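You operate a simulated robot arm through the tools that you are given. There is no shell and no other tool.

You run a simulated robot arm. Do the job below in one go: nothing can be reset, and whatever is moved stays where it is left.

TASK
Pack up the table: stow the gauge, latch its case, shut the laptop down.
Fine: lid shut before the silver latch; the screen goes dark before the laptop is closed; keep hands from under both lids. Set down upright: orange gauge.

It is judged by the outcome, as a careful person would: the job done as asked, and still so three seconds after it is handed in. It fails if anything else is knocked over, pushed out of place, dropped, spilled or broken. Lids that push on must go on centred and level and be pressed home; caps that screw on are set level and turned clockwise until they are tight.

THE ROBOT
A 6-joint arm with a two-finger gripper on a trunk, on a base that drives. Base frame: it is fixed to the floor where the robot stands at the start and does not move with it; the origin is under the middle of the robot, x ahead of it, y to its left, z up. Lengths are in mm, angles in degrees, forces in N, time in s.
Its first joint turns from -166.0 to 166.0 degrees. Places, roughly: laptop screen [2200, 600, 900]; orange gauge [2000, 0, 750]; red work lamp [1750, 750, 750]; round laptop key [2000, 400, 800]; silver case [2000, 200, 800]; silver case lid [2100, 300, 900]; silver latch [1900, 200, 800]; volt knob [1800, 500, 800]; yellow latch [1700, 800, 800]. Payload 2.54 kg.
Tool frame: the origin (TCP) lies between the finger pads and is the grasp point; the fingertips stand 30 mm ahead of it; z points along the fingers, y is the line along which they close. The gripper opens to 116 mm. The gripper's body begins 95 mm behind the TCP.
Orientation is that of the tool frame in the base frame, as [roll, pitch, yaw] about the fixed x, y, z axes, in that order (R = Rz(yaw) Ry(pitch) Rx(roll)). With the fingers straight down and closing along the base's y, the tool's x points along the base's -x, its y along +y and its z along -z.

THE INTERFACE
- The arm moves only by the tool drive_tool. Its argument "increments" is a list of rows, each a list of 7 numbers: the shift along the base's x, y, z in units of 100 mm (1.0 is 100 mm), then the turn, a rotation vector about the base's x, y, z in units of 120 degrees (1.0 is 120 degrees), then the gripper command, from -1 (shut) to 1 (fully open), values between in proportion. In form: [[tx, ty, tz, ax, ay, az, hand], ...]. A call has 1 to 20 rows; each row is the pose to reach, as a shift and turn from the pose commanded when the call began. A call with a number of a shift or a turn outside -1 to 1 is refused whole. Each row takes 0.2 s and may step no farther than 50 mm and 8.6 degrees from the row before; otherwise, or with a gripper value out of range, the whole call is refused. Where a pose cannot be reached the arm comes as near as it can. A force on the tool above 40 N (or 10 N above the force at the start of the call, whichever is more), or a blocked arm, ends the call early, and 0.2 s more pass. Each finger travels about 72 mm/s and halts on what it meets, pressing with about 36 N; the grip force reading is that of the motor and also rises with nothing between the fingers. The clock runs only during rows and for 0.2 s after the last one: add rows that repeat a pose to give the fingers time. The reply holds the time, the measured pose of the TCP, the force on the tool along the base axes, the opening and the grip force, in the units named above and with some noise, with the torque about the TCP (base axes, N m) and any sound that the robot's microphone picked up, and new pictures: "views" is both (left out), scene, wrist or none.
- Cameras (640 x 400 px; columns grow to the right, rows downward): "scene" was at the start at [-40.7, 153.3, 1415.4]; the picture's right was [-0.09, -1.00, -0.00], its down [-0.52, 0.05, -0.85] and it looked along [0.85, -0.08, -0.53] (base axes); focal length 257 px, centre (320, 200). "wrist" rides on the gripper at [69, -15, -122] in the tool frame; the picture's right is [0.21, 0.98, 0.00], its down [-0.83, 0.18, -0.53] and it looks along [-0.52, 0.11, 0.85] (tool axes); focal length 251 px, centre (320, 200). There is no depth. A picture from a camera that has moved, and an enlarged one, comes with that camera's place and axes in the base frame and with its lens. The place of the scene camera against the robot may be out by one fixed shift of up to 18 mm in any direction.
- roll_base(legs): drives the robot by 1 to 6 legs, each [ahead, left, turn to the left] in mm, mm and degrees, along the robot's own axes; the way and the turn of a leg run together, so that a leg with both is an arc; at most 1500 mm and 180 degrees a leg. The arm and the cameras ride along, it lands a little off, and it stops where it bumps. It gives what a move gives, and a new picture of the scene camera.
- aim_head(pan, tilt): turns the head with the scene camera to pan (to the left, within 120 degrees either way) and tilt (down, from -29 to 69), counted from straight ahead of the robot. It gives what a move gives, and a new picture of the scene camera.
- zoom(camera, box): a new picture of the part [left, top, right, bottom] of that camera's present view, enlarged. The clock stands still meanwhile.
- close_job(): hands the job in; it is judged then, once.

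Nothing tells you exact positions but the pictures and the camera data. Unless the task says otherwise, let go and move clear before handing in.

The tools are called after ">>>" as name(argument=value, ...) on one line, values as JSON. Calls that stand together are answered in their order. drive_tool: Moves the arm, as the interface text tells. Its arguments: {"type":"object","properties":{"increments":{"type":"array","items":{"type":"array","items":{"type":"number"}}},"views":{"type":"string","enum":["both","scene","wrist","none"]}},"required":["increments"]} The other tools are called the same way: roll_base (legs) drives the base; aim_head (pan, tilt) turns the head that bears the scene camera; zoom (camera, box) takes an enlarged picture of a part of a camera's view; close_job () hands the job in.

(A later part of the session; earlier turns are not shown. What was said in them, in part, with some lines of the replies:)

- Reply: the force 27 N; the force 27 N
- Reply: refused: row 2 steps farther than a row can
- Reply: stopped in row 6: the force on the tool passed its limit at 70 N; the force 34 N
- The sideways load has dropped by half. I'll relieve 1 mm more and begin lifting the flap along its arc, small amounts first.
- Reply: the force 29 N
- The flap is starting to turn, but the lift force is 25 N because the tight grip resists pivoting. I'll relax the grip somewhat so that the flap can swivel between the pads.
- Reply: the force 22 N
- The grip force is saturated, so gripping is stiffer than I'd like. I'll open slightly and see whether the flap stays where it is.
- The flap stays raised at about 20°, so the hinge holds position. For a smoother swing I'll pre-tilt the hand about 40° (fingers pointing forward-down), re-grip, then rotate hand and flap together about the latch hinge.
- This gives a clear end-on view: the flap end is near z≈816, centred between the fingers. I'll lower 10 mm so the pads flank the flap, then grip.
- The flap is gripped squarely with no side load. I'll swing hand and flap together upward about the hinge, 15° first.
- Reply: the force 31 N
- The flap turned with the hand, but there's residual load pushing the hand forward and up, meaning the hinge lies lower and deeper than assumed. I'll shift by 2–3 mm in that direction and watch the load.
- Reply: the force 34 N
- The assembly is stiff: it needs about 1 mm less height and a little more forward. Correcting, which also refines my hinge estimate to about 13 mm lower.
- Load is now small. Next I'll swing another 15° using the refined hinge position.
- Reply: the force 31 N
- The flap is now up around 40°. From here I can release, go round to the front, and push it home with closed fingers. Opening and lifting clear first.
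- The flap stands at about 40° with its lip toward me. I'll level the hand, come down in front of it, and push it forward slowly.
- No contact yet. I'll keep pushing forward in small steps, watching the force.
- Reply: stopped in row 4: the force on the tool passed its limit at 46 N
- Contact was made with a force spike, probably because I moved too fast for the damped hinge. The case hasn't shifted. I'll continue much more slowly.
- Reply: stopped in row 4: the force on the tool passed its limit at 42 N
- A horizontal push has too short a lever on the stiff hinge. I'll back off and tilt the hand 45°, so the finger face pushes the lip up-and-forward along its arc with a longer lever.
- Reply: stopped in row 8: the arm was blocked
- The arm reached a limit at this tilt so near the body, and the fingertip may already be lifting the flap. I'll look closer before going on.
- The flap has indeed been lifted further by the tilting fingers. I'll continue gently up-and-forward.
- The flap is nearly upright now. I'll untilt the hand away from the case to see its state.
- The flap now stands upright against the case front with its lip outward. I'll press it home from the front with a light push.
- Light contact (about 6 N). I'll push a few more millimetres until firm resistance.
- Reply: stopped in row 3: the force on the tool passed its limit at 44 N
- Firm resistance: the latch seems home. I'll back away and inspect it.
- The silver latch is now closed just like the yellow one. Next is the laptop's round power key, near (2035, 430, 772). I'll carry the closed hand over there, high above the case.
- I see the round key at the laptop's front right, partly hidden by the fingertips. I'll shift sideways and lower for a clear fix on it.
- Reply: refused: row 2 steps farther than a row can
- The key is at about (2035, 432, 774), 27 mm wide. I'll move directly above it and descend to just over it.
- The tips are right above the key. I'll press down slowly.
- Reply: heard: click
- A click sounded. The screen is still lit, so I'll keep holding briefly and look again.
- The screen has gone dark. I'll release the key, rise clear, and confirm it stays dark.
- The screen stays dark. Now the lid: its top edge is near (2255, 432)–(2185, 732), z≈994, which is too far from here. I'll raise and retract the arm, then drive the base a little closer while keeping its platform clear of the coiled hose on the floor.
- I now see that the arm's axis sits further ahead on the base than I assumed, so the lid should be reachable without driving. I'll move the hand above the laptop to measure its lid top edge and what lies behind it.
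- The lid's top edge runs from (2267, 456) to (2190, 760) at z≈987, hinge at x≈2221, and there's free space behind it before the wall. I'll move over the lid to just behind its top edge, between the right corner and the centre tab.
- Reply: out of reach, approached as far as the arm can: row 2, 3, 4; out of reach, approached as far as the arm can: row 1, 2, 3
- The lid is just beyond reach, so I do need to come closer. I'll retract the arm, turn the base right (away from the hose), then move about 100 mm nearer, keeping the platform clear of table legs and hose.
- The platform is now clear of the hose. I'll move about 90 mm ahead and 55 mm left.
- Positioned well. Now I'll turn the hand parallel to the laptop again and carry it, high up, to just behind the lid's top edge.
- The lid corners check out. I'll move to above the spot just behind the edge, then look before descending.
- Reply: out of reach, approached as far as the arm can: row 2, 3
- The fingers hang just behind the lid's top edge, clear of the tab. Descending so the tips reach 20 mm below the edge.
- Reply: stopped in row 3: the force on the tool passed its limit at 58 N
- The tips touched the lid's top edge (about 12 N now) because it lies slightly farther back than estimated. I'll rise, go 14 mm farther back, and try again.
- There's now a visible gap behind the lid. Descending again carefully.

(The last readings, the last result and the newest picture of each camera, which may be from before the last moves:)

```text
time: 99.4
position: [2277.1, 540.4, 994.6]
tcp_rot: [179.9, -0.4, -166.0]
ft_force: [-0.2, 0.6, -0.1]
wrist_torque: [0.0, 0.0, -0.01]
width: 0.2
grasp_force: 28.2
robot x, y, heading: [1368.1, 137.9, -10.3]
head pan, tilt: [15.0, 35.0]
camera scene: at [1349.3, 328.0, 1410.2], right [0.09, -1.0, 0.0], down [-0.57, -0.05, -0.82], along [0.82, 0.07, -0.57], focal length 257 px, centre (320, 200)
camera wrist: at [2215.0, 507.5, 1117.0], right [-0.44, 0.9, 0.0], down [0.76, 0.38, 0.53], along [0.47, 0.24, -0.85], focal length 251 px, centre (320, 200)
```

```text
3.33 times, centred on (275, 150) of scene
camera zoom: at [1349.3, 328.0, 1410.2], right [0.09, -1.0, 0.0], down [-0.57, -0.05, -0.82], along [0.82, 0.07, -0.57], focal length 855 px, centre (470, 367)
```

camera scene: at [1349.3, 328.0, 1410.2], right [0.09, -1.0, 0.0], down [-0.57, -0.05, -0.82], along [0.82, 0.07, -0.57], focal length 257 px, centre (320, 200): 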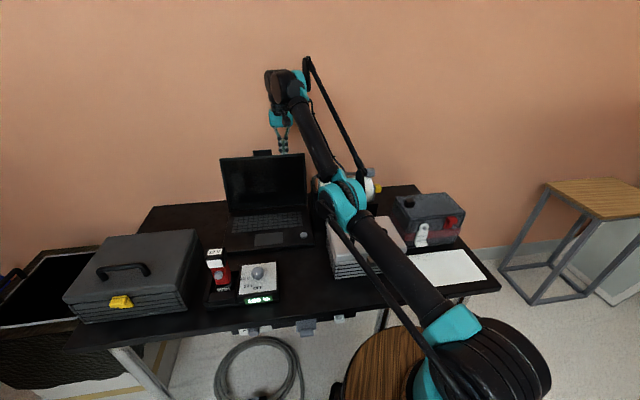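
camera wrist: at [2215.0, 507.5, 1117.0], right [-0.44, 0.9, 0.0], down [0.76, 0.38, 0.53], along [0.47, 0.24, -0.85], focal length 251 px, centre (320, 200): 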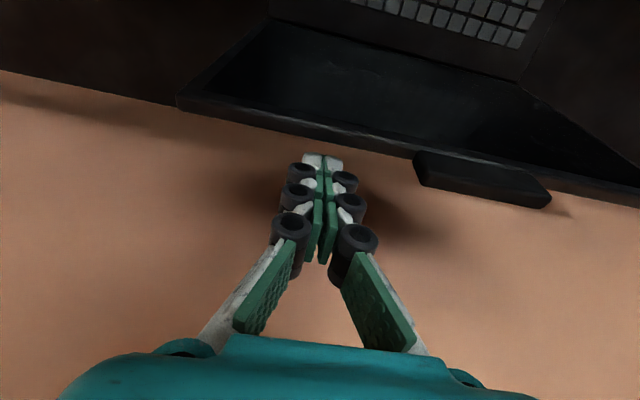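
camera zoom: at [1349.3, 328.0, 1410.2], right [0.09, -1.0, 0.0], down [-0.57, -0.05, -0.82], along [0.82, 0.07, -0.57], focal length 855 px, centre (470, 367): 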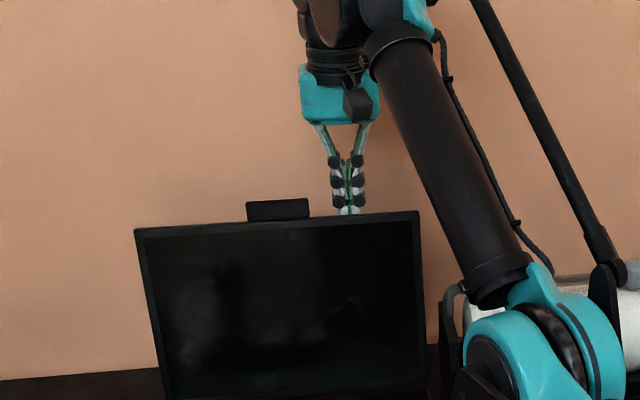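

The tips are behind the lid with no contact. I'll pull gently toward the robot to swing the laptop lid to vertical first.

>>> drive_tool(increments=[[-0.1, -0.025, 0, 0, 0, 0, -1], [-0.2, -0.05, 0, 0, 0, 0, -1], [-0.3, -0.074, 0, 0, 0, 0, -1], [-0.4, -0.099, 0, 0, 0, 0, -1], [-0.5, -0.124, 0, 0, 0, 0, -1], [-0.5, -0.124, 0, 0, 0, 0, -1]], views="both")

>>> zoom(camera="scene", box=[200, 100, 360, 260])

```text
time: 100.8
position: [2245.7, 539.3, 1011.5]
tcp_rot: [180.0, -0.5, -166.1]
ft_force: [2.1, -0.6, -0.3]
wrist_torque: [-0.01, -0.01, -0.04]
width: 0.0
grasp_force: 28.8
out of reach, approached as far as the arm can: row 2, 3, 4, 5, 6
robot x, y, heading: [1364.8, 139.6, -9.9]
head pan, tilt: [15.0, 35.0]
camera scene: at [1349.3, 328.0, 1410.2], right [0.09, -1.0, 0.0], down [-0.57, -0.05, -0.82], along [0.82, 0.07, -0.57], focal length 257 px, centre (320, 200)
camera wrist: at [2183.8, 506.2, 1134.1], right [-0.44, 0.9, 0.0], down [0.76, 0.38, 0.53], along [0.47, 0.24, -0.85], focal length 251 px, centre (320, 200)
```

scene: 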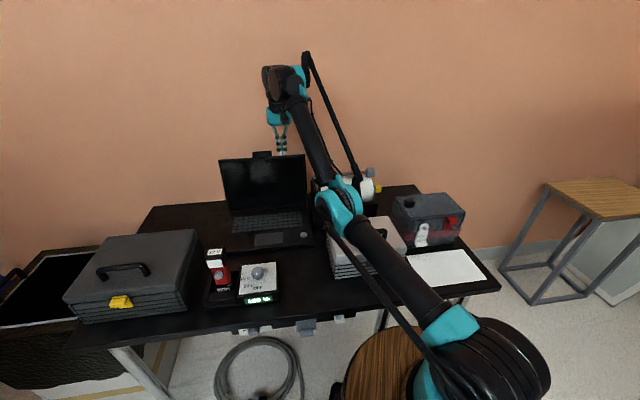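
wrist: 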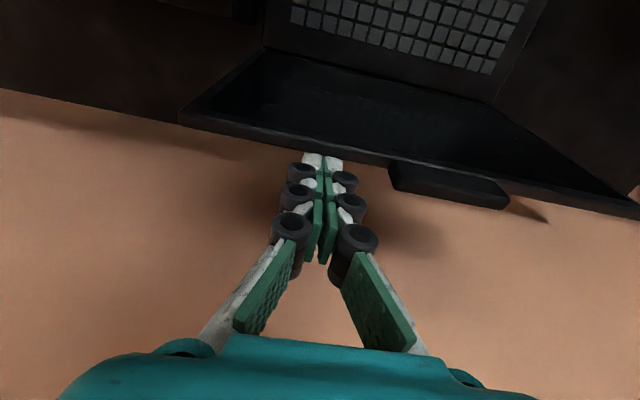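

```text
2.50 times, centred on (280, 180) of scene
camera zoom: at [1349.3, 328.0, 1410.2], right [0.09, -1.0, 0.0], down [-0.57, -0.05, -0.82], along [0.82, 0.07, -0.57], focal length 642 px, centre (420, 250)
```

zoom: 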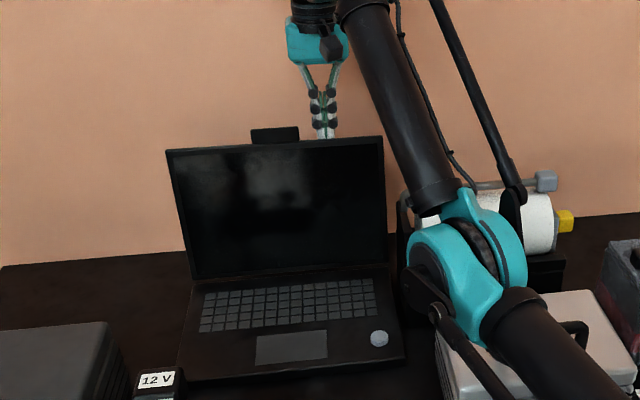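

The arm reports a reach limit here even though it's moving inward, so a joint limit must be involved. I'll test small moves to learn which direction is free.

>>> drive_tool(increments=[[0, 0, 0, 0, 0, 0, -1], [0, 0, 0, 0, 0, 0, -1]], views="none")

>>> drive_tool(increments=[[-0.1, -0.025, 0, 0, 0, 0, -1], [-0.2, -0.05, 0, 0, 0, 0, -1], [-0.2, -0.05, 0, 0, 0, 0, -1]], views="scene")

```text
time: 101.4
position: [2246.2, 539.8, 1010.9]
tcp_rot: [179.9, -0.5, -166.1]
ft_force: [0.1, 0.4, -0.2]
wrist_torque: [-0.01, -0.01, 0.0]
width: 0.1
grasp_force: 28.2
robot x, y, heading: [1364.4, 140.3, -9.9]
head pan, tilt: [15.0, 35.0]
```

```text
time: 102.2
position: [2233.8, 541.4, 1021.3]
tcp_rot: [179.9, -0.6, -166.1]
ft_force: [-0.7, 0.3, 0.0]
wrist_torque: [-0.01, 0.02, 0.02]
width: 0.1
grasp_force: 28.4
out of reach, approached as far as the arm can: row 1, 2, 3
robot x, y, heading: [1365.9, 139.5, -9.9]
head pan, tilt: [15.0, 35.0]
camera scene: at [1349.3, 328.0, 1410.2], right [0.09, -1.0, 0.0], down [-0.57, -0.05, -0.82], along [0.82, 0.07, -0.57], focal length 257 px, centre (320, 200)
```

scene: 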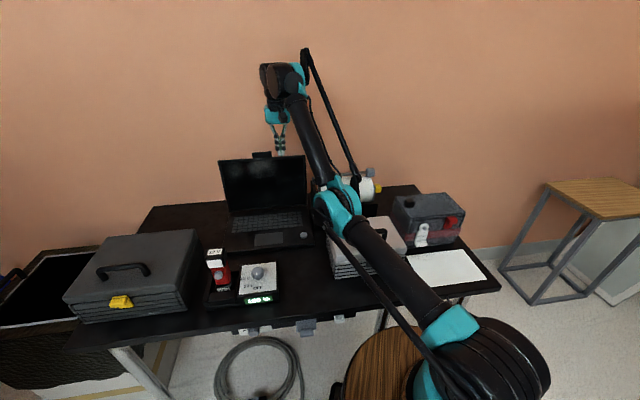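

The elbow has flipped to its low configuration at full stretch, which limits inward motion. I'll raise the hand clear, retract so the elbow goes up again, shift the base a bit left for more reach, and approach again staying inside the workspace.

>>> drive_tool(increments=[[0, 0, 0.3, 0, 0, 0, -1], [0, 0, 0.6, 0, 0, 0, -1], [0, 0, 1, 0, 0, 0, -1], [0, 0, 1, 0, 0, 0, -1]], views="none")

>>> drive_tool(increments=[[-0.2, -0.1, 0.3, 0, 0, 0, -1], [-0.5, -0.3, 0.5, 0, 0, 0, -1], [-0.8, -0.6, 0.5, 0, 0, 0, -1], [-1, -0.9, 0.5, 0, 0, 0, -1], [-1, -0.9, 0.5, 0, 0, 0, -1]], views="scene")

```text
time: 103.2
position: [2237.0, 539.4, 1119.0]
tcp_rot: [179.9, -0.4, -166.0]
ft_force: [0.6, 0.2, -0.6]
wrist_torque: [-0.01, 0.0, 0.03]
width: 0.0
grasp_force: 28.8
robot x, y, heading: [1363.4, 139.7, -10.1]
head pan, tilt: [15.0, 35.0]
```

```text
time: 104.4
position: [2151.6, 460.5, 1176.8]
tcp_rot: [179.9, -0.5, -166.1]
ft_force: [0.3, 0.5, 0.1]
wrist_torque: [0.02, 0.02, 0.02]
width: 0.0
grasp_force: 28.9
out of reach, approached as far as the arm can: row 4, 5
robot x, y, heading: [1367.1, 138.4, -9.7]
head pan, tilt: [15.0, 35.0]
camera scene: at [1349.3, 328.0, 1410.2], right [0.09, -1.0, 0.0], down [-0.57, -0.05, -0.82], along [0.82, 0.07, -0.57], focal length 257 px, centre (320, 200)
```

scene: 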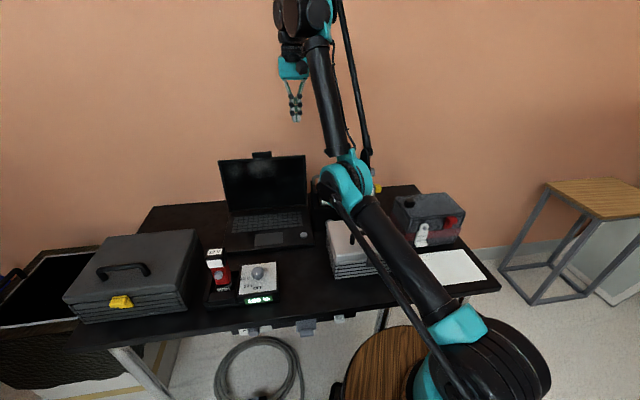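

The elbow is still low. I'll stretch the arm upward until straight, then come inward so that the elbow folds upward.

>>> drive_tool(increments=[[0, 0, 0.4, 0, 0, 0, -1], [0, 0, 0.8, 0, 0, 0, -1], [0, 0, 1, 0, 0, 0, -1], [0, 0, 1, 0, 0, 0, -1]], views="none")

>>> drive_tool(increments=[[0, 0, 0.4, 0, 0, 0, -1], [0, 0, 0.8, 0, 0, 0, -1], [0, 0, 1, 0, 0, 0, -1], [0, 0, 1, 0, 0, 0, -1]], views="scene")

```text
time: 105.4
position: [2150.4, 458.6, 1274.6]
tcp_rot: [179.8, -0.2, -166.1]
ft_force: [0.0, -0.2, -0.6]
wrist_torque: [-0.02, 0.02, -0.02]
width: 0.0
grasp_force: 28.8
out of reach, approached as far as the arm can: row 3
robot x, y, heading: [1361.0, 138.0, -9.9]
head pan, tilt: [15.0, 35.0]
```

```text
time: 106.4
position: [2116.7, 433.6, 1314.6]
tcp_rot: [179.9, -0.4, -166.0]
ft_force: [-0.4, -0.5, 0.7]
wrist_torque: [0.04, -0.05, -0.01]
width: 0.0
grasp_force: 28.4
out of reach, approached as far as the arm can: row 1, 2, 3, 4
robot x, y, heading: [1361.7, 140.8, -9.8]
head pan, tilt: [15.0, 35.0]
camera scene: at [1349.1, 327.9, 1410.2], right [0.09, -1.0, 0.0], down [-0.57, -0.05, -0.82], along [0.82, 0.07, -0.57], focal length 257 px, centre (320, 200)
```

scene: 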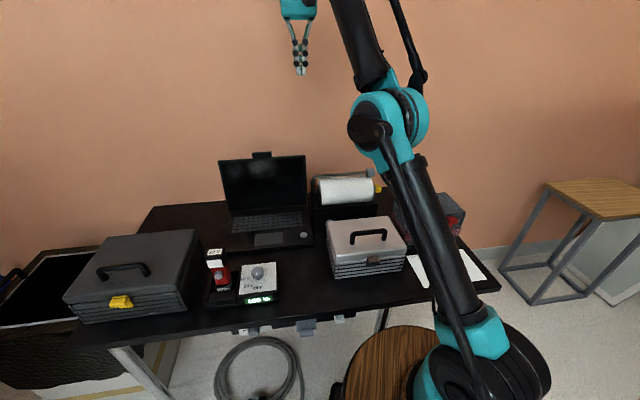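

The arm is straight now. I'll come inward with a slight rise so the elbow lifts.

>>> drive_tool(increments=[[-0.3, -0.15, 0.1, 0, 0, 0, -1], [-0.6, -0.3, 0.1, 0, 0, 0, -1], [-0.9, -0.4, 0.1, 0, 0, 0, -1], [-1, -0.5, 0, 0, 0, 0, -1], [-1, -0.5, 0, 0, 0, 0, -1]], views="none")

>>> drive_tool(increments=[[-0.3, -0.15, -0.2, 0, 0, 0, -1], [-0.6, -0.3, -0.4, 0, 0, 0, -1], [-0.9, -0.4, -0.6, 0, 0, 0, -1], [-1, -0.5, -0.8, 0, 0, 0, -1], [-1, -0.5, -0.8, 0, 0, 0, -1]], views="scene")

```text
time: 107.6
position: [2050.6, 415.3, 1355.2]
tcp_rot: [179.9, -0.6, -166.1]
ft_force: [-0.7, -0.2, 0.3]
wrist_torque: [0.0, 0.0, -0.02]
width: 0.1
grasp_force: 28.6
out of reach, approached as far as the arm can: row 2, 3, 4, 5
robot x, y, heading: [1361.2, 136.7, -9.9]
head pan, tilt: [15.0, 35.0]
```

```text
time: 108.8
position: [2023.7, 422.1, 1372.9]
tcp_rot: [179.9, -0.6, -166.1]
ft_force: [-0.4, -0.2, 0.0]
wrist_torque: [-0.03, 0.02, -0.01]
width: 0.0
grasp_force: 28.1
out of reach, approached as far as the arm can: row 1, 2, 3, 4, 5
robot x, y, heading: [1362.5, 138.3, -10.2]
head pan, tilt: [15.0, 35.0]
camera scene: at [1349.3, 327.9, 1410.2], right [0.09, -1.0, 0.0], down [-0.57, -0.05, -0.82], along [0.82, 0.07, -0.57], focal length 257 px, centre (320, 200)
```

scene: 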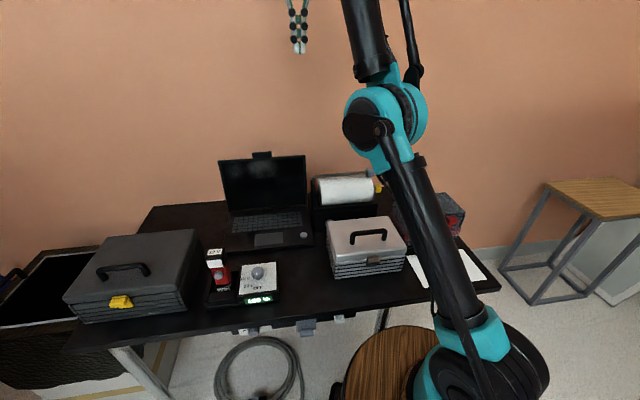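

The elbow is still in the low branch. I'll stretch straight again, sweep downward along the reach limit, and then come in, which should fold the elbow the other way.

>>> drive_tool(increments=[[0.3, 0.2, 0.1, 0, 0, 0, -1], [0.6, 0.4, 0.1, 0, 0, 0, -1], [1, 0.6, 0, 0, 0, 0, -1], [1, 0.6, -0.3, 0, 0, 0, -1], [1, 0.6, -0.3, 0, 0, 0, -1]], views="none")

>>> drive_tool(increments=[[0.2, 0.1, -0.3, 0, 0, 0, -1], [0.4, 0.25, -0.6, 0, 0, 0, -1], [0.6, 0.35, -0.9, 0, 0, 0, -1], [0.7, 0.4, -1, 0, 0, 0, -1]], views="none")

>>> drive_tool(increments=[[0, 0, -0.3, 0, 0, 0, -1], [-0.2, -0.15, -0.6, 0, 0, 0, -1], [-0.5, -0.4, -0.7, 0, 0, 0, -1], [-0.8, -0.6, -0.8, 0, 0, 0, -1], [-0.8, -0.6, -0.8, 0, 0, 0, -1]], views="scene")

```text
time: 110.0
position: [2104.2, 467.4, 1306.7]
tcp_rot: [179.9, -0.4, -166.2]
ft_force: [0.3, 0.0, 1.6]
wrist_torque: [0.04, -0.08, -0.02]
width: 0.0
grasp_force: 28.3
out of reach, approached as far as the arm can: row 1, 2, 3, 4, 5
robot x, y, heading: [1364.1, 141.3, -9.8]
head pan, tilt: [15.0, 35.0]
```

```text
time: 111.0
position: [2171.9, 507.0, 1208.0]
tcp_rot: [179.9, -0.4, -166.2]
ft_force: [-0.8, -0.1, 1.4]
wrist_torque: [0.02, -0.02, -0.01]
width: 0.1
grasp_force: 29.0
robot x, y, heading: [1361.5, 139.6, -10.0]
head pan, tilt: [15.0, 35.0]
```

```text
time: 112.2
position: [2143.5, 484.9, 1146.2]
tcp_rot: [179.9, -0.6, -166.1]
ft_force: [-1.0, -0.1, 0.1]
wrist_torque: [0.03, -0.02, 0.05]
width: 0.0
grasp_force: 28.2
out of reach, approached as far as the arm can: row 3, 4, 5
robot x, y, heading: [1364.5, 140.2, -9.7]
head pan, tilt: [15.0, 35.0]
camera scene: at [1349.3, 328.0, 1410.2], right [0.09, -1.0, 0.0], down [-0.57, -0.05, -0.82], along [0.82, 0.07, -0.57], focal length 257 px, centre (320, 200)
```

scene: 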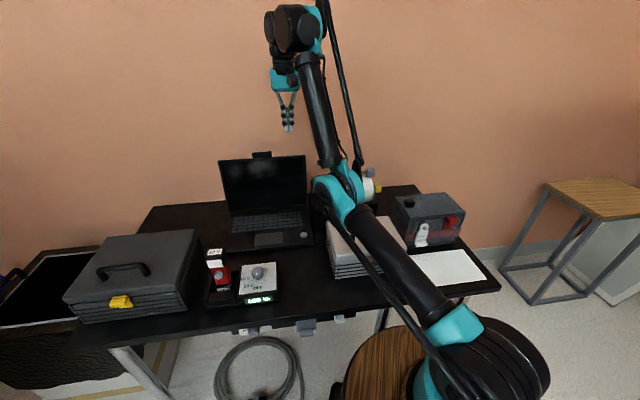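

Still the low branch. I'll push outward past the reach limit at this height, dwell, and come back, to let the elbow pass through straight.

>>> drive_tool(increments=[[0.2, 0.1, 0.2, 0, 0, 0, -1], [0.4, 0.2, 0.4, 0, 0, 0, -1], [0.7, 0.4, 0.6, 0, 0, 0, -1], [1, 0.6, 0.7, 0, 0, 0, -1], [1, 0.6, 0.7, 0, 0, 0, -1], [1, 0.6, 0.7, 0, 0, 0, -1]], views="none")

>>> drive_tool(increments=[[-0.2, -0.1, 0, 0, 0, 0, -1], [-0.5, -0.3, 0, 0, 0, 0, -1], [-0.8, -0.5, 0, 0, 0, 0, -1], [-0.8, -0.5, 0, 0, 0, 0, -1]], views="scene")

```text
time: 113.6
position: [2199.5, 516.8, 1183.8]
tcp_rot: [179.9, -0.4, -166.2]
ft_force: [-0.3, -0.1, 0.1]
wrist_torque: [-0.01, -0.03, 0.01]
width: 0.0
grasp_force: 28.3
out of reach, approached as far as the arm can: row 3, 4, 5, 6
robot x, y, heading: [1366.1, 138.8, -10.2]
head pan, tilt: [15.0, 35.0]
```

```text
time: 114.6
position: [2132.6, 477.9, 1191.3]
tcp_rot: [180.0, -0.5, -166.1]
ft_force: [1.1, -0.3, 0.2]
wrist_torque: [0.0, 0.01, -0.01]
width: 0.1
grasp_force: 28.2
out of reach, approached as far as the arm can: row 3, 4
robot x, y, heading: [1362.4, 143.7, -9.8]
head pan, tilt: [15.0, 35.0]
camera scene: at [1349.3, 328.0, 1410.2], right [0.09, -1.0, 0.0], down [-0.57, -0.05, -0.82], along [0.82, 0.07, -0.57], focal length 257 px, centre (320, 200)
```

scene: 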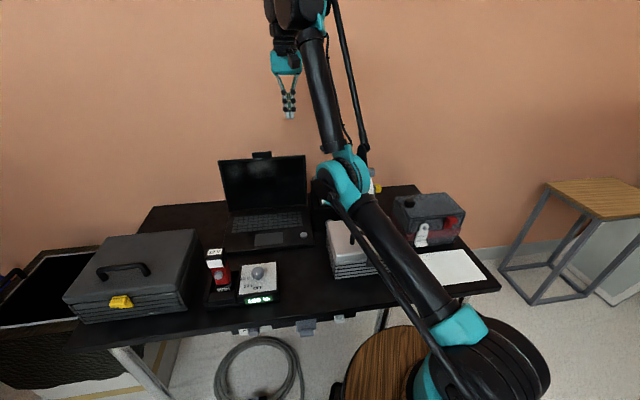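

I'll try a quicker out-and-in sweep through the straight pose, which is how the elbow flipped in the first place.

>>> drive_tool(increments=[[0.4, 0.25, 0, 0, 0, 0, -1], [0.8, 0.5, 0, 0, 0, 0, -1], [0.8, 0.5, -0.2, 0, 0, 0, -1], [0.8, 0.5, -0.4, 0, 0, 0, -1], [0.5, 0.3, -0.4, 0, 0, 0, -1], [0.1, 0.1, -0.4, 0, 0, 0, -1], [-0.2, -0.1, -0.4, 0, 0, 0, -1], [-0.2, -0.1, -0.4, 0, 0, 0, -1]], views="none")

>>> drive_tool(increments=[[0.4, 0.25, 0.1, 0, 0, 0, -1], [0.8, 0.5, 0.2, 0, 0, 0, -1], [1, 0.6, 0.3, 0, 0, 0, -1], [0.6, 0.4, 0.3, 0, 0, 0, -1], [0.2, 0.15, 0.3, 0, 0, 0, -1], [-0.2, -0.1, 0.3, 0, 0, 0, -1], [-0.5, -0.3, 0.3, 0, 0, 0, -1], [-0.5, -0.3, 0.3, 0, 0, 0, -1]], views="none")

```text
time: 116.4
position: [2112.6, 464.3, 1151.7]
tcp_rot: [180.0, -0.4, -166.0]
ft_force: [-0.8, -0.2, -0.3]
wrist_torque: [-0.05, -0.01, 0.01]
width: 0.3
grasp_force: 28.7
out of reach, approached as far as the arm can: row 2, 3
robot x, y, heading: [1363.7, 140.5, -9.9]
head pan, tilt: [15.0, 35.0]
```

```text
time: 118.2
position: [2061.0, 436.5, 1180.2]
tcp_rot: [179.9, -0.4, -166.0]
ft_force: [0.3, -0.7, 0.0]
wrist_torque: [-0.02, 0.0, 0.0]
width: 0.0
grasp_force: 28.2
out of reach, approached as far as the arm can: row 3
robot x, y, heading: [1362.8, 142.2, -10.1]
head pan, tilt: [15.0, 35.0]
```

The elbow is back up: the hand reached the inner position. Now I'll shift the base 60 mm left and 20 mm ahead, for more margin.

>>> roll_base(legs=[[20, 60, 0]])

```text
time: 119.2
position: [2093.1, 490.6, 1180.5]
tcp_rot: [179.9, -0.4, -166.1]
ft_force: [0.4, -0.8, -0.5]
wrist_torque: [0.0, 0.03, -0.01]
width: 0.0
grasp_force: 28.2
robot x, y, heading: [1394.8, 192.8, -9.9]
head pan, tilt: [15.0, 35.0]
camera scene: at [1379.7, 383.1, 1410.2], right [0.09, -1.0, 0.0], down [-0.57, -0.05, -0.82], along [0.82, 0.07, -0.57], focal length 257 px, centre (320, 200)
```

scene: 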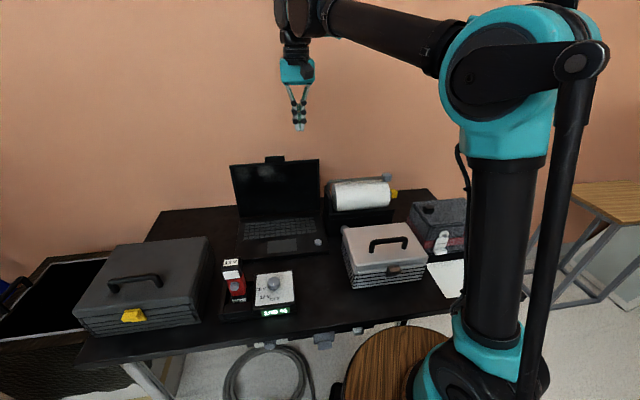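

The elbow is up and there's ample reach now. I'll approach the spot behind the lid again, staying above the lid's top edge.

>>> drive_tool(increments=[[0.2, 0.05, -0.3, 0, 0, 0, -1], [0.5, 0.124, -0.6, 0, 0, 0, -1], [0.8, 0.2, -0.9, 0, 0, 0, -1], [1, 0.248, -1, 0, 0, 0, -1], [1, 0.248, -1, 0, 0, 0, -1]], views="none")

>>> drive_tool(increments=[[0.3, 0.074, -0.1, 0, 0, 0, -1], [0.6, 0.148, -0.2, 0, 0, 0, -1], [0.86, 0.212, -0.35, 0, 0, 0, -1], [0.86, 0.212, -0.35, 0, 0, 0, -1]], views="both")

>>> zoom(camera="wrist", box=[200, 60, 440, 240])

```text
time: 120.4
position: [2191.9, 515.9, 1079.8]
tcp_rot: [179.9, -0.4, -166.1]
ft_force: [0.6, -0.1, 0.0]
wrist_torque: [-0.02, 0.03, 0.02]
width: 0.0
grasp_force: 29.1
robot x, y, heading: [1391.5, 193.5, -9.7]
head pan, tilt: [15.0, 35.0]
```

```text
time: 121.4
position: [2278.1, 538.2, 1046.3]
tcp_rot: [179.8, -0.4, -166.1]
ft_force: [-0.1, -0.6, 0.9]
wrist_torque: [0.01, -0.02, 0.02]
width: 0.0
grasp_force: 28.3
robot x, y, heading: [1394.6, 191.3, -9.7]
head pan, tilt: [15.0, 35.0]
camera scene: at [1379.6, 383.1, 1410.2], right [0.09, -1.0, 0.0], down [-0.57, -0.05, -0.82], along [0.82, 0.07, -0.57], focal length 257 px, centre (320, 200)
camera wrist: at [2216.1, 505.3, 1168.6], right [-0.44, 0.9, 0.0], down [0.76, 0.37, 0.53], along [0.47, 0.24, -0.85], focal length 251 px, centre (320, 200)
```

scene: 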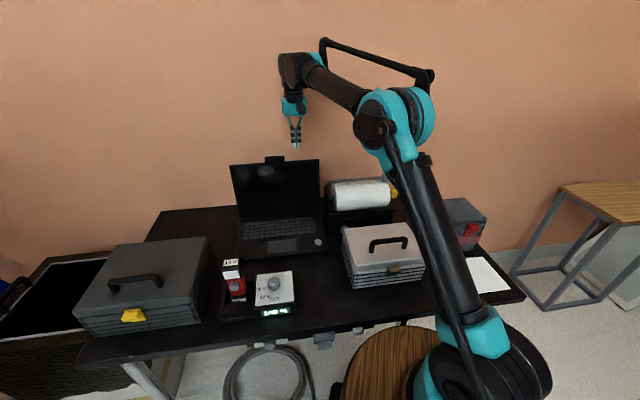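
wrist: 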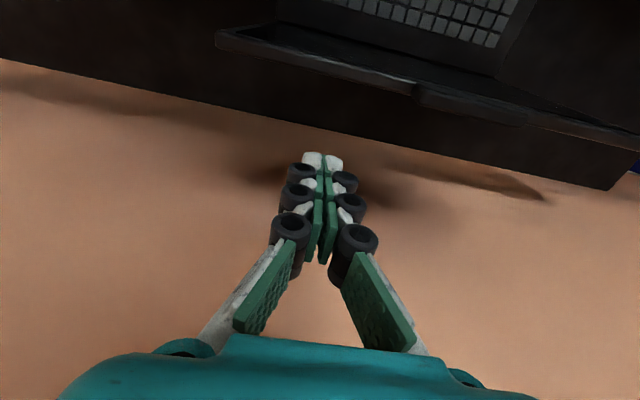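

```text
2.22 times, centred on (320, 150) of wrist
camera zoom: at [2216.1, 505.3, 1168.6], right [-0.44, 0.9, 0.0], down [0.76, 0.37, 0.53], along [0.47, 0.24, -0.85], focal length 559 px, centre (320, 311)
```

zoom: 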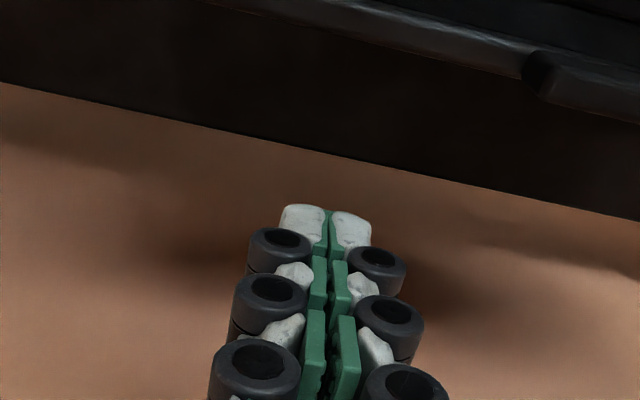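

The earlier pull had already moved the lid forward a bit. I'll descend behind it and pull along the closing arc.

>>> drive_tool(increments=[[0, 0, -0.2, 0, 0, 0, -1], [0, 0, -0.4, 0, 0, 0, -1], [0, 0, -0.52, 0, 0, 0, -1], [-0.15, -0.037, -0.52, 0, 0, 0, -1], [-0.3, -0.074, -0.52, 0, 0, 0, -1], [-0.4, -0.099, -0.52, 0, 0, 0, -1], [-0.5, -0.124, -0.52, 0, 0, 0, -1], [-0.6, -0.149, -0.52, 0, 0, 0, -1], [-0.6, -0.149, -0.52, 0, 0, 0, -1]], views="both")

>>> zoom(camera="scene", box=[210, 110, 350, 260])

```text
time: 123.4
position: [2219.0, 522.3, 993.5]
tcp_rot: [179.8, -0.4, -166.1]
ft_force: [0.5, -0.2, -0.3]
wrist_torque: [0.02, 0.02, -0.01]
width: 0.0
grasp_force: 28.8
robot x, y, heading: [1395.3, 197.5, -9.6]
head pan, tilt: [15.0, 35.0]
camera scene: at [1379.8, 383.1, 1410.2], right [0.09, -1.0, 0.0], down [-0.57, -0.05, -0.82], along [0.82, 0.07, -0.57], focal length 257 px, centre (320, 200)
camera wrist: at [2156.4, 489.1, 1116.1], right [-0.44, 0.9, 0.0], down [0.76, 0.37, 0.53], along [0.47, 0.24, -0.85], focal length 251 px, centre (320, 200)
```

scene: 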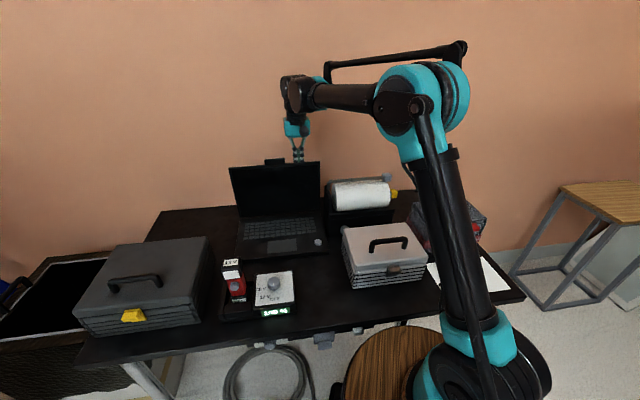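
wrist: 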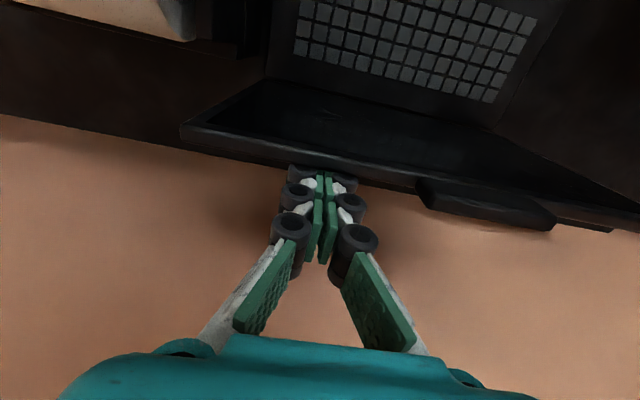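

```text
2.67 times, centred on (280, 185) of scene
camera zoom: at [1379.8, 383.1, 1410.2], right [0.09, -1.0, 0.0], down [-0.57, -0.05, -0.82], along [0.82, 0.07, -0.57], focal length 684 px, centre (427, 240)
```

zoom: 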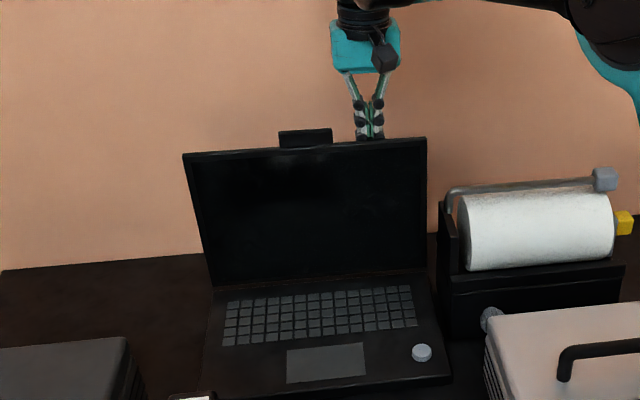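

The lid follows smoothly and is now vertical. Continuing the arc.

>>> drive_tool(increments=[[-0.15, -0.037, 0, 0, 0, 0, -1], [-0.29, -0.072, 0, 0, 0, 0, -1], [-0.43, -0.106, 0, 0, 0, 0, -1], [-0.58, -0.143, -0.04, 0, 0, 0, -1], [-0.73, -0.18, -0.1, 0, 0, 0, -1], [-0.87, -0.215, -0.16, 0, 0, 0, -1], [-0.97, -0.24, -0.21, 0, 0, 0, -1], [-0.97, -0.24, -0.21, 0, 0, 0, -1]], views="both")

>>> zoom(camera="scene", box=[210, 110, 350, 260])

```text
time: 125.2
position: [2121.3, 499.2, 970.7]
tcp_rot: [179.8, -0.3, -166.2]
ft_force: [-0.8, 0.2, 0.4]
wrist_torque: [-0.02, 0.05, -0.01]
width: 0.0
grasp_force: 27.9
robot x, y, heading: [1397.0, 197.6, -10.1]
head pan, tilt: [15.0, 35.0]
camera scene: at [1379.7, 383.1, 1410.2], right [0.09, -1.0, 0.0], down [-0.57, -0.05, -0.82], along [0.82, 0.07, -0.57], focal length 257 px, centre (320, 200)
camera wrist: at [2058.3, 466.7, 1093.9], right [-0.44, 0.9, 0.0], down [0.76, 0.37, 0.53], along [0.47, 0.24, -0.85], focal length 251 px, centre (320, 200)
```

scene: 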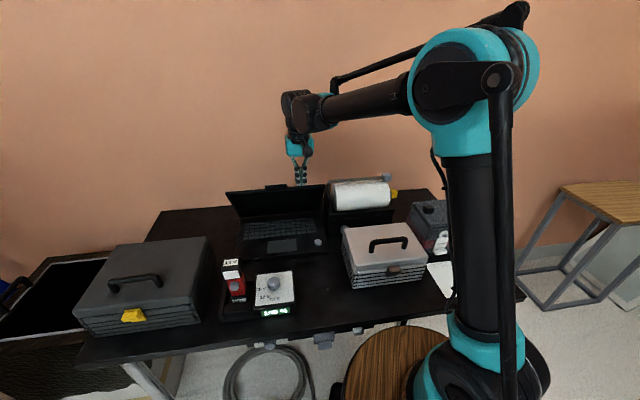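
wrist: 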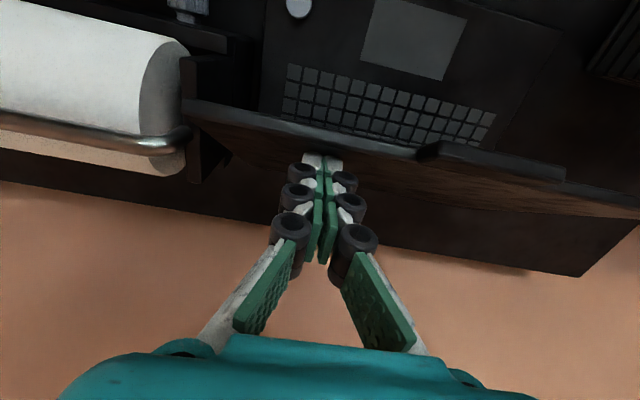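

```text
2.67 times, centred on (280, 185) of scene
camera zoom: at [1379.7, 383.1, 1410.2], right [0.09, -1.0, 0.0], down [-0.57, -0.05, -0.82], along [0.82, 0.07, -0.57], focal length 684 px, centre (427, 240)
```

zoom: 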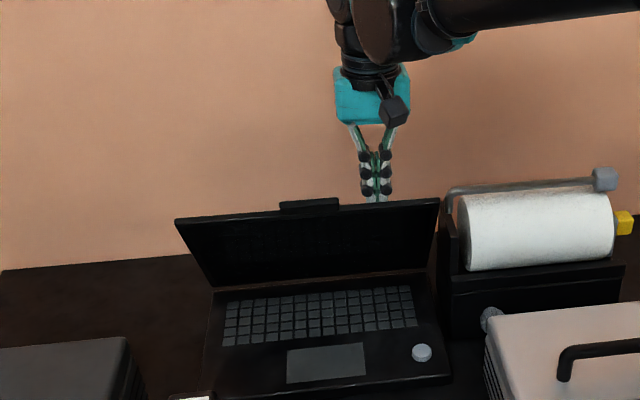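

The lid is folding down well. Continuing down the arc, moving more downward now.

>>> drive_tool(increments=[[-0.15, -0.037, -0.1, 0, 0, 0, -1], [-0.3, -0.074, -0.22, 0, 0, 0, -1], [-0.4, -0.099, -0.32, 0, 0, 0, -1], [-0.5, -0.124, -0.44, 0, 0, 0, -1], [-0.58, -0.143, -0.55, 0, 0, 0, -1], [-0.65, -0.16, -0.66, 0, 0, 0, -1], [-0.72, -0.178, -0.78, 0, 0, 0, -1], [-0.78, -0.193, -0.92, 0, 0, 0, -1], [-0.78, -0.193, -0.92, 0, 0, 0, -1]], views="both")

>>> zoom(camera="scene", box=[210, 110, 350, 260])

```text
time: 127.2
position: [2043.5, 478.1, 880.8]
tcp_rot: [179.9, -0.4, -166.1]
ft_force: [-0.1, 0.1, 0.0]
wrist_torque: [0.0, -0.02, 0.01]
width: 0.0
grasp_force: 28.0
robot x, y, heading: [1394.5, 195.6, -10.0]
head pan, tilt: [15.0, 35.0]
camera scene: at [1379.7, 383.1, 1410.2], right [0.09, -1.0, 0.0], down [-0.57, -0.05, -0.82], along [0.82, 0.07, -0.57], focal length 257 px, centre (320, 200)
camera wrist: at [1980.8, 445.4, 1002.8], right [-0.44, 0.9, 0.0], down [0.76, 0.37, 0.53], along [0.47, 0.24, -0.85], focal length 251 px, centre (320, 200)
```

scene: 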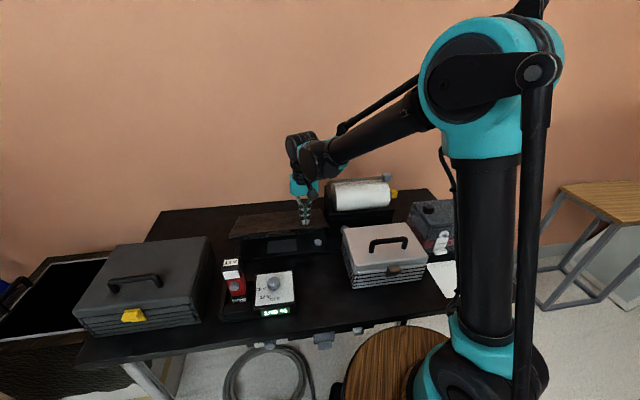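
wrist: 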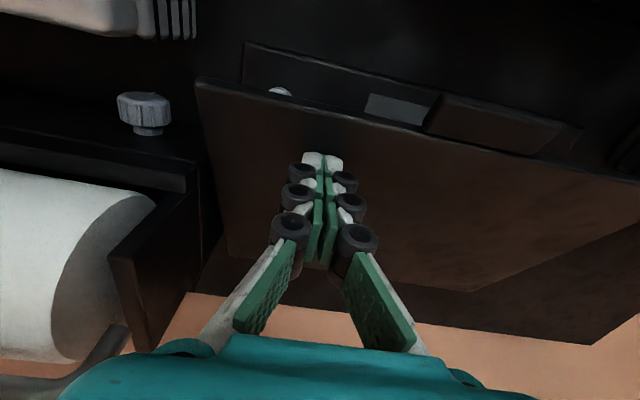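

```text
2.67 times, centred on (280, 185) of scene
camera zoom: at [1379.7, 383.1, 1410.2], right [0.09, -1.0, 0.0], down [-0.57, -0.05, -0.82], along [0.82, 0.07, -0.57], focal length 684 px, centre (427, 240)
```

zoom: 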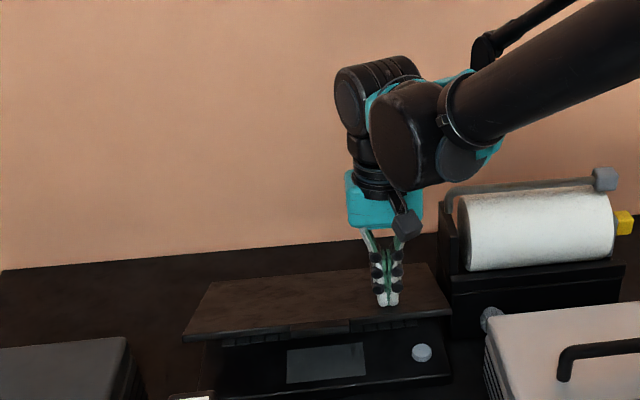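

The lid is about two-thirds closed, and the hand is on its outer face. I'll press it down the rest of the way.

>>> drive_tool(increments=[[-0.03, -0.007, -0.12, 0, 0, 0, -1], [-0.06, -0.015, -0.24, 0, 0, 0, -1], [-0.09, -0.022, -0.36, 0, 0, 0, -1], [-0.11, -0.027, -0.46, 0, 0, 0, -1], [-0.12, -0.03, -0.54, 0, 0, 0, -1], [-0.12, -0.03, -0.6, 0, 0, 0, -1], [-0.12, -0.03, -0.64, 0, 0, 0, -1], [-0.12, -0.03, -0.68, 0, 0, 0, -1], [-0.12, -0.03, -0.72, 0, 0, 0, -1]], views="both")

>>> zoom(camera="scene", box=[210, 130, 350, 280])

```text
time: 129.3
position: [2032.0, 474.9, 811.1]
tcp_rot: [179.9, -0.4, -166.1]
ft_force: [-1.6, -1.2, 23.3]
wrist_torque: [0.0, -0.14, -0.03]
width: 6.0
grasp_force: 28.8
robot x, y, heading: [1392.8, 198.7, -10.0]
head pan, tilt: [15.0, 35.0]
stopped in row 9: the force on the tool passed its limit at 42 N (the readings are from after the stop); the commanded pose is now the measured one
camera scene: at [1379.0, 382.7, 1410.2], right [0.09, -1.0, 0.0], down [-0.57, -0.05, -0.82], along [0.82, 0.07, -0.57], focal length 257 px, centre (320, 200)
camera wrist: at [1969.0, 443.0, 932.7], right [-0.44, 0.9, 0.0], down [0.76, 0.37, 0.53], along [0.47, 0.24, -0.85], focal length 251 px, centre (320, 200)
```

scene: 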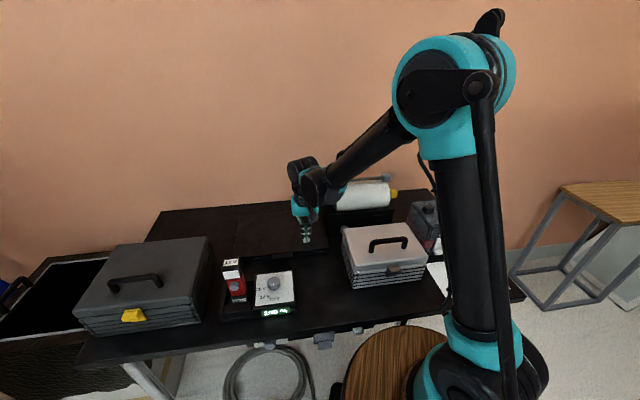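
wrist: 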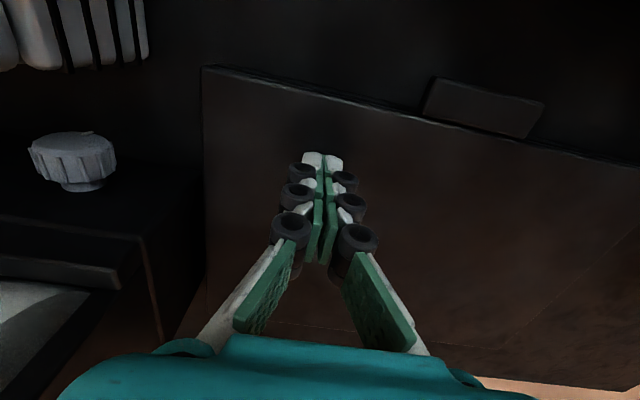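

```text
2.67 times, centred on (280, 205) of scene
camera zoom: at [1379.0, 382.7, 1410.2], right [0.09, -1.0, 0.0], down [-0.57, -0.05, -0.82], along [0.82, 0.07, -0.57], focal length 684 px, centre (427, 187)
```

zoom: 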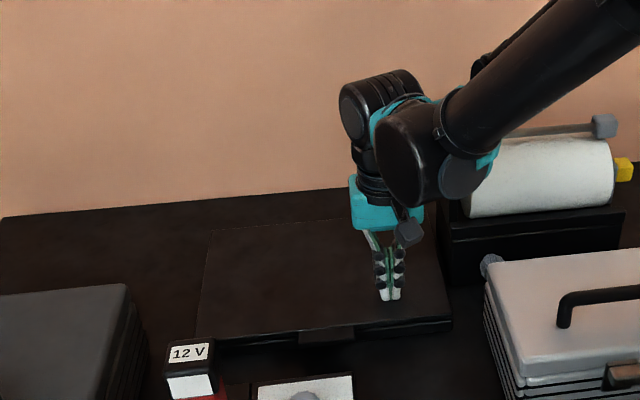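

The laptop lid met the base firmly at 42 N. I'll lift off and check that it's fully shut and stays shut.

>>> drive_tool(increments=[[0, 0, 0.2, 0, 0, 0, -1], [0, 0, 0.6, 0, 0, 0, -1], [0, 0, 1, 0, 0, 0, -1], [-0.4, 0.2, 1, 0, 0, 0, -1], [-0.8, 0.4, 1, 0, 0, 0, -1], [-0.8, 0.4, 1, 0, 0, 0, -1]], views="both")

>>> zoom(camera="scene", box=[210, 190, 350, 290])

>>> zoom(camera="wrist", box=[160, 40, 480, 260])

```text
time: 130.7
position: [1951.1, 515.6, 908.4]
tcp_rot: [179.9, -0.4, -166.1]
ft_force: [0.3, -0.9, -0.1]
wrist_torque: [0.04, 0.01, 0.03]
width: 0.2
grasp_force: 28.5
robot x, y, heading: [1397.0, 196.8, -10.0]
head pan, tilt: [15.0, 35.0]
camera scene: at [1379.7, 383.1, 1410.2], right [0.09, -1.0, 0.0], down [-0.57, -0.05, -0.82], along [0.82, 0.07, -0.57], focal length 257 px, centre (320, 200)
camera wrist: at [1888.8, 483.0, 1030.6], right [-0.44, 0.9, 0.0], down [0.76, 0.37, 0.53], along [0.47, 0.24, -0.85], focal length 251 px, centre (320, 200)
```

scene: 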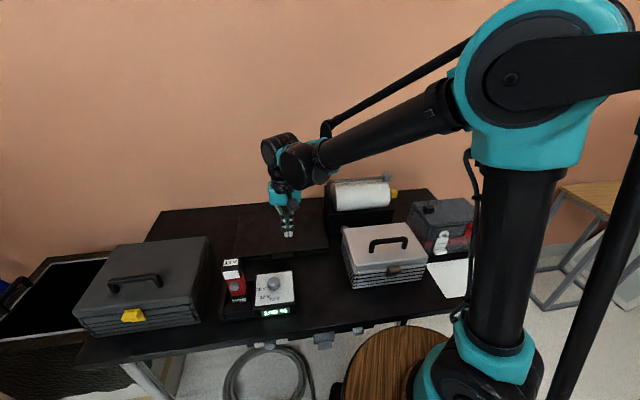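
wrist: 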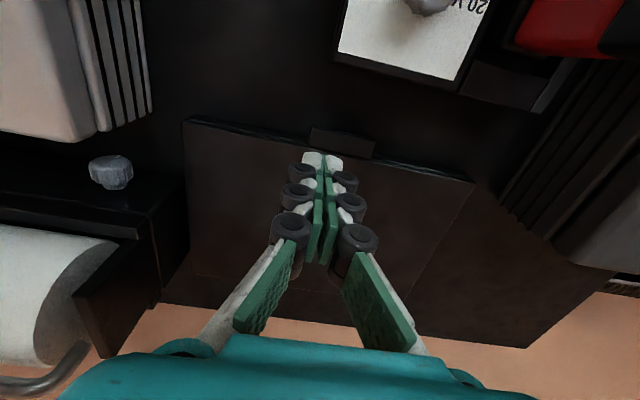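

```text
4.00 times, centred on (280, 240) of scene
camera zoom: at [1379.7, 383.1, 1410.2], right [0.09, -1.0, 0.0], down [-0.57, -0.05, -0.82], along [0.82, 0.07, -0.57], focal length 1026 px, centre (480, 40)
```

zoom: 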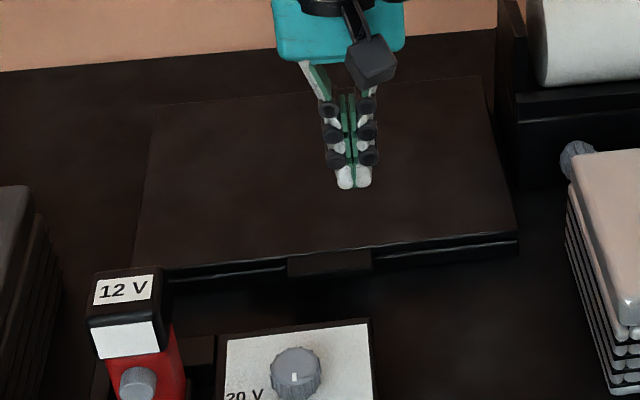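

```text
1.82 times, centred on (320, 150) of wrist
camera zoom: at [1888.8, 483.0, 1030.6], right [-0.44, 0.9, 0.0], down [0.76, 0.37, 0.53], along [0.47, 0.24, -0.85], focal length 457 px, centre (320, 291)
```

zoom: 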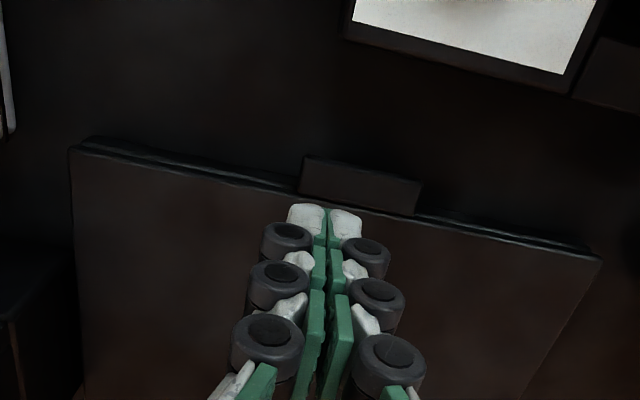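

The laptop is shut flat. I'll do a final check on the case, its latch and the rest of the table.

>>> drive_tool(increments=[[-0.4, -0.1, 0.4, 0, 0, 0, -1], [-0.8, -0.3, 0.8, 0, 0, 0, -1], [-1, -0.5, 1, 0, 0, 0, -1], [-1, -0.5, 1, 0, 0, 0, -1]], views="both")

>>> zoom(camera="scene", box=[200, 170, 340, 260])

>>> zoom(camera="scene", box=[330, 210, 440, 300])

>>> zoom(camera="scene", box=[60, 220, 320, 360])

```text
refused: row 1 steps farther than a row can; nothing moved
```

```text
4.44 times, centred on (270, 215) of scene
camera zoom: at [1379.7, 383.1, 1410.2], right [0.09, -1.0, 0.0], down [-0.57, -0.05, -0.82], along [0.82, 0.07, -0.57], focal length 1141 px, centre (542, 133)
```

zoom: 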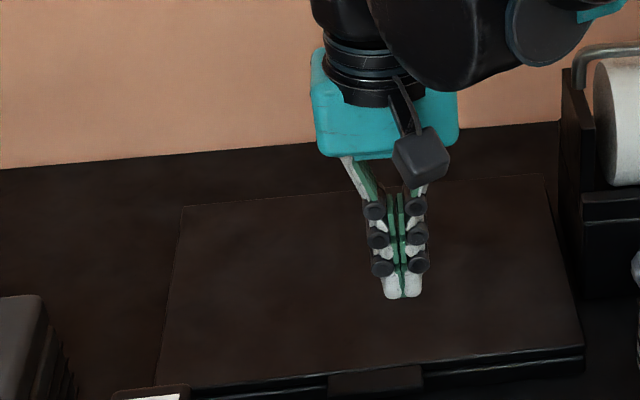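

```text
4.44 times, centred on (385, 255) of scene
camera zoom: at [1379.7, 383.1, 1410.2], right [0.09, -1.0, 0.0], down [-0.57, -0.05, -0.82], along [0.82, 0.07, -0.57], focal length 1141 px, centre (31, -44)
```

zoom: 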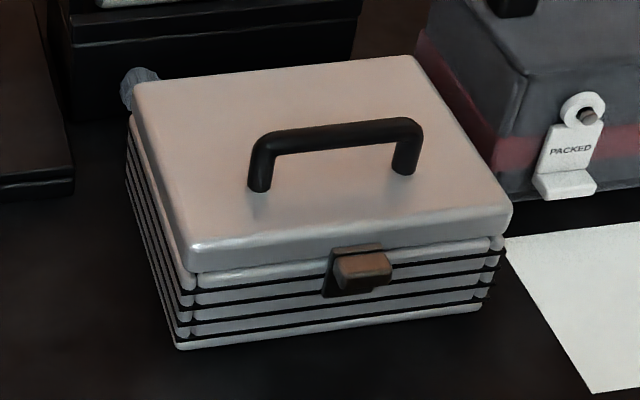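

```text
2.46 times, centred on (190, 290) of scene
camera zoom: at [1379.7, 383.1, 1410.2], right [0.09, -1.0, 0.0], down [-0.57, -0.05, -0.82], along [0.82, 0.07, -0.57], focal length 632 px, centre (640, -22)
```

zoom: 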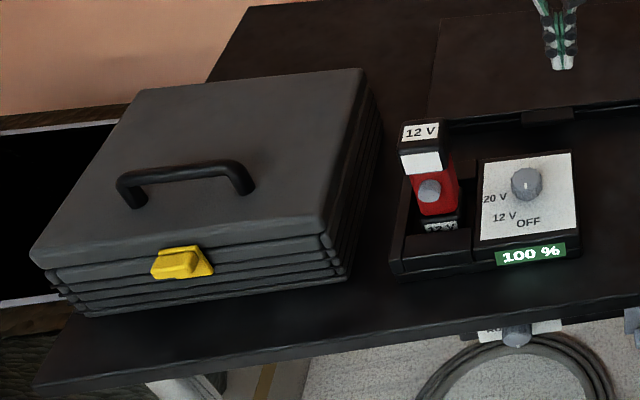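

Everything else is in place: the case is shut and latched, the laptop dark and shut, and the lamp and charger untouched. I'll move the hand well clear of the table before handing in.

>>> drive_tool(increments=[[0, 0, 0.4, 0, 0, 0, -1], [-0.2, -0.05, 0.8, 0, 0, 0, -1], [-0.5, -0.1, 1, 0, 0, 0, -1], [-0.9, -0.2, 1, 0, 0, 0, -1], [-0.9, -0.2, 1, 0, 0, 0, -1]], views="none")

>>> drive_tool(increments=[[0, 0, 0.4, 0, 0, 0, -1], [0, 0, 0.8, 0, 0, 0, -1], [0, 0, 0.8, 0, 0, 0, -1]], views="both")

>>> zoom(camera="scene", box=[150, 170, 450, 360])

```text
time: 131.9
position: [1861.0, 493.6, 1011.6]
tcp_rot: [179.9, -0.5, -166.1]
ft_force: [0.0, 0.4, 0.7]
wrist_torque: [0.02, 0.02, -0.01]
width: 0.1
grasp_force: 28.7
robot x, y, heading: [1398.6, 194.8, -10.0]
head pan, tilt: [15.0, 35.0]
```

```text
time: 132.7
position: [1863.3, 493.3, 1091.1]
tcp_rot: [180.0, -0.4, -166.2]
ft_force: [0.0, 0.0, 0.7]
wrist_torque: [0.0, 0.02, -0.02]
width: 0.0
grasp_force: 28.6
robot x, y, heading: [1397.6, 197.1, -10.2]
head pan, tilt: [15.0, 35.0]
camera scene: at [1379.7, 383.0, 1410.2], right [0.09, -1.0, 0.0], down [-0.57, -0.05, -0.82], along [0.82, 0.07, -0.57], focal length 257 px, centre (320, 200)
camera wrist: at [1800.3, 460.5, 1213.3], right [-0.44, 0.9, 0.0], down [0.76, 0.37, 0.53], along [0.47, 0.24, -0.85], focal length 251 px, centre (320, 200)
```

scene: 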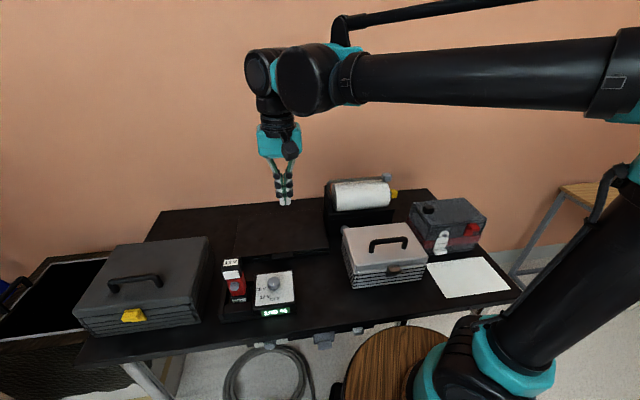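
wrist: 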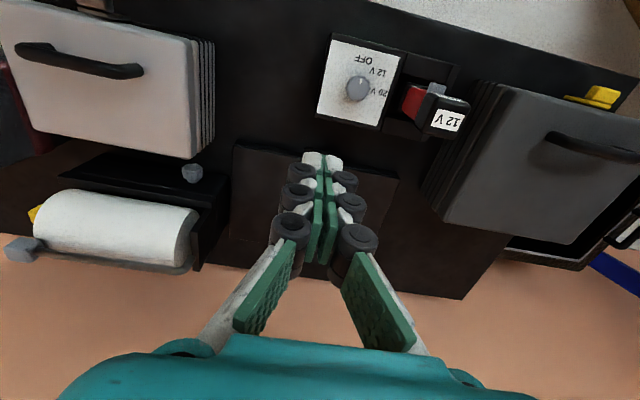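

```text
2.11 times, centred on (300, 265) of scene
camera zoom: at [1379.7, 383.0, 1410.2], right [0.09, -1.0, 0.0], down [-0.57, -0.05, -0.82], along [0.82, 0.07, -0.57], focal length 540 px, centre (362, 63)
```

zoom: 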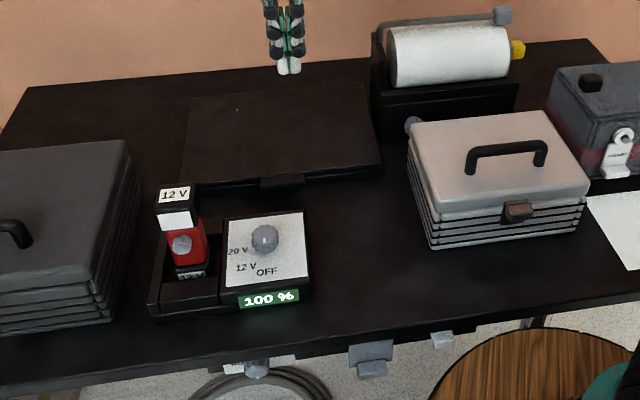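

The gauge is stowed upright in the silver case, with the lid shut and latched. The laptop is off and closed, the hand is clear, and nothing else on the table has moved. I'm handing the job in.

>>> close_job()

```text
The job is handed in.
```

I packed up the table and handed the job in; no result has come back from the judging yet.

- **Gauge:** it's in the silver case, knob up. I felt it touch the case floor before I let go, but the inside was too dark to see more than the knob.
- **Case:** the lid was shut first and sits flush. The silver latch was then swung up and pressed home. It looks the same as the closed yellow latch on the other case.
- **Laptop:** I held the round key until the screen went dark, then checked that it stayed dark. Then I pushed the lid shut from behind and above. It lies flat.

I pushed both lids from the outside only, so the hand never went under either one.

A few pushes went past the 40 N force limit and stopped the arm early: 70 N closing the case lid, up to 46 N on the latch, and 58 N when the fingertips touched the top edge of the laptop lid. In the final pictures nothing looked damaged, knocked over or moved out of place.
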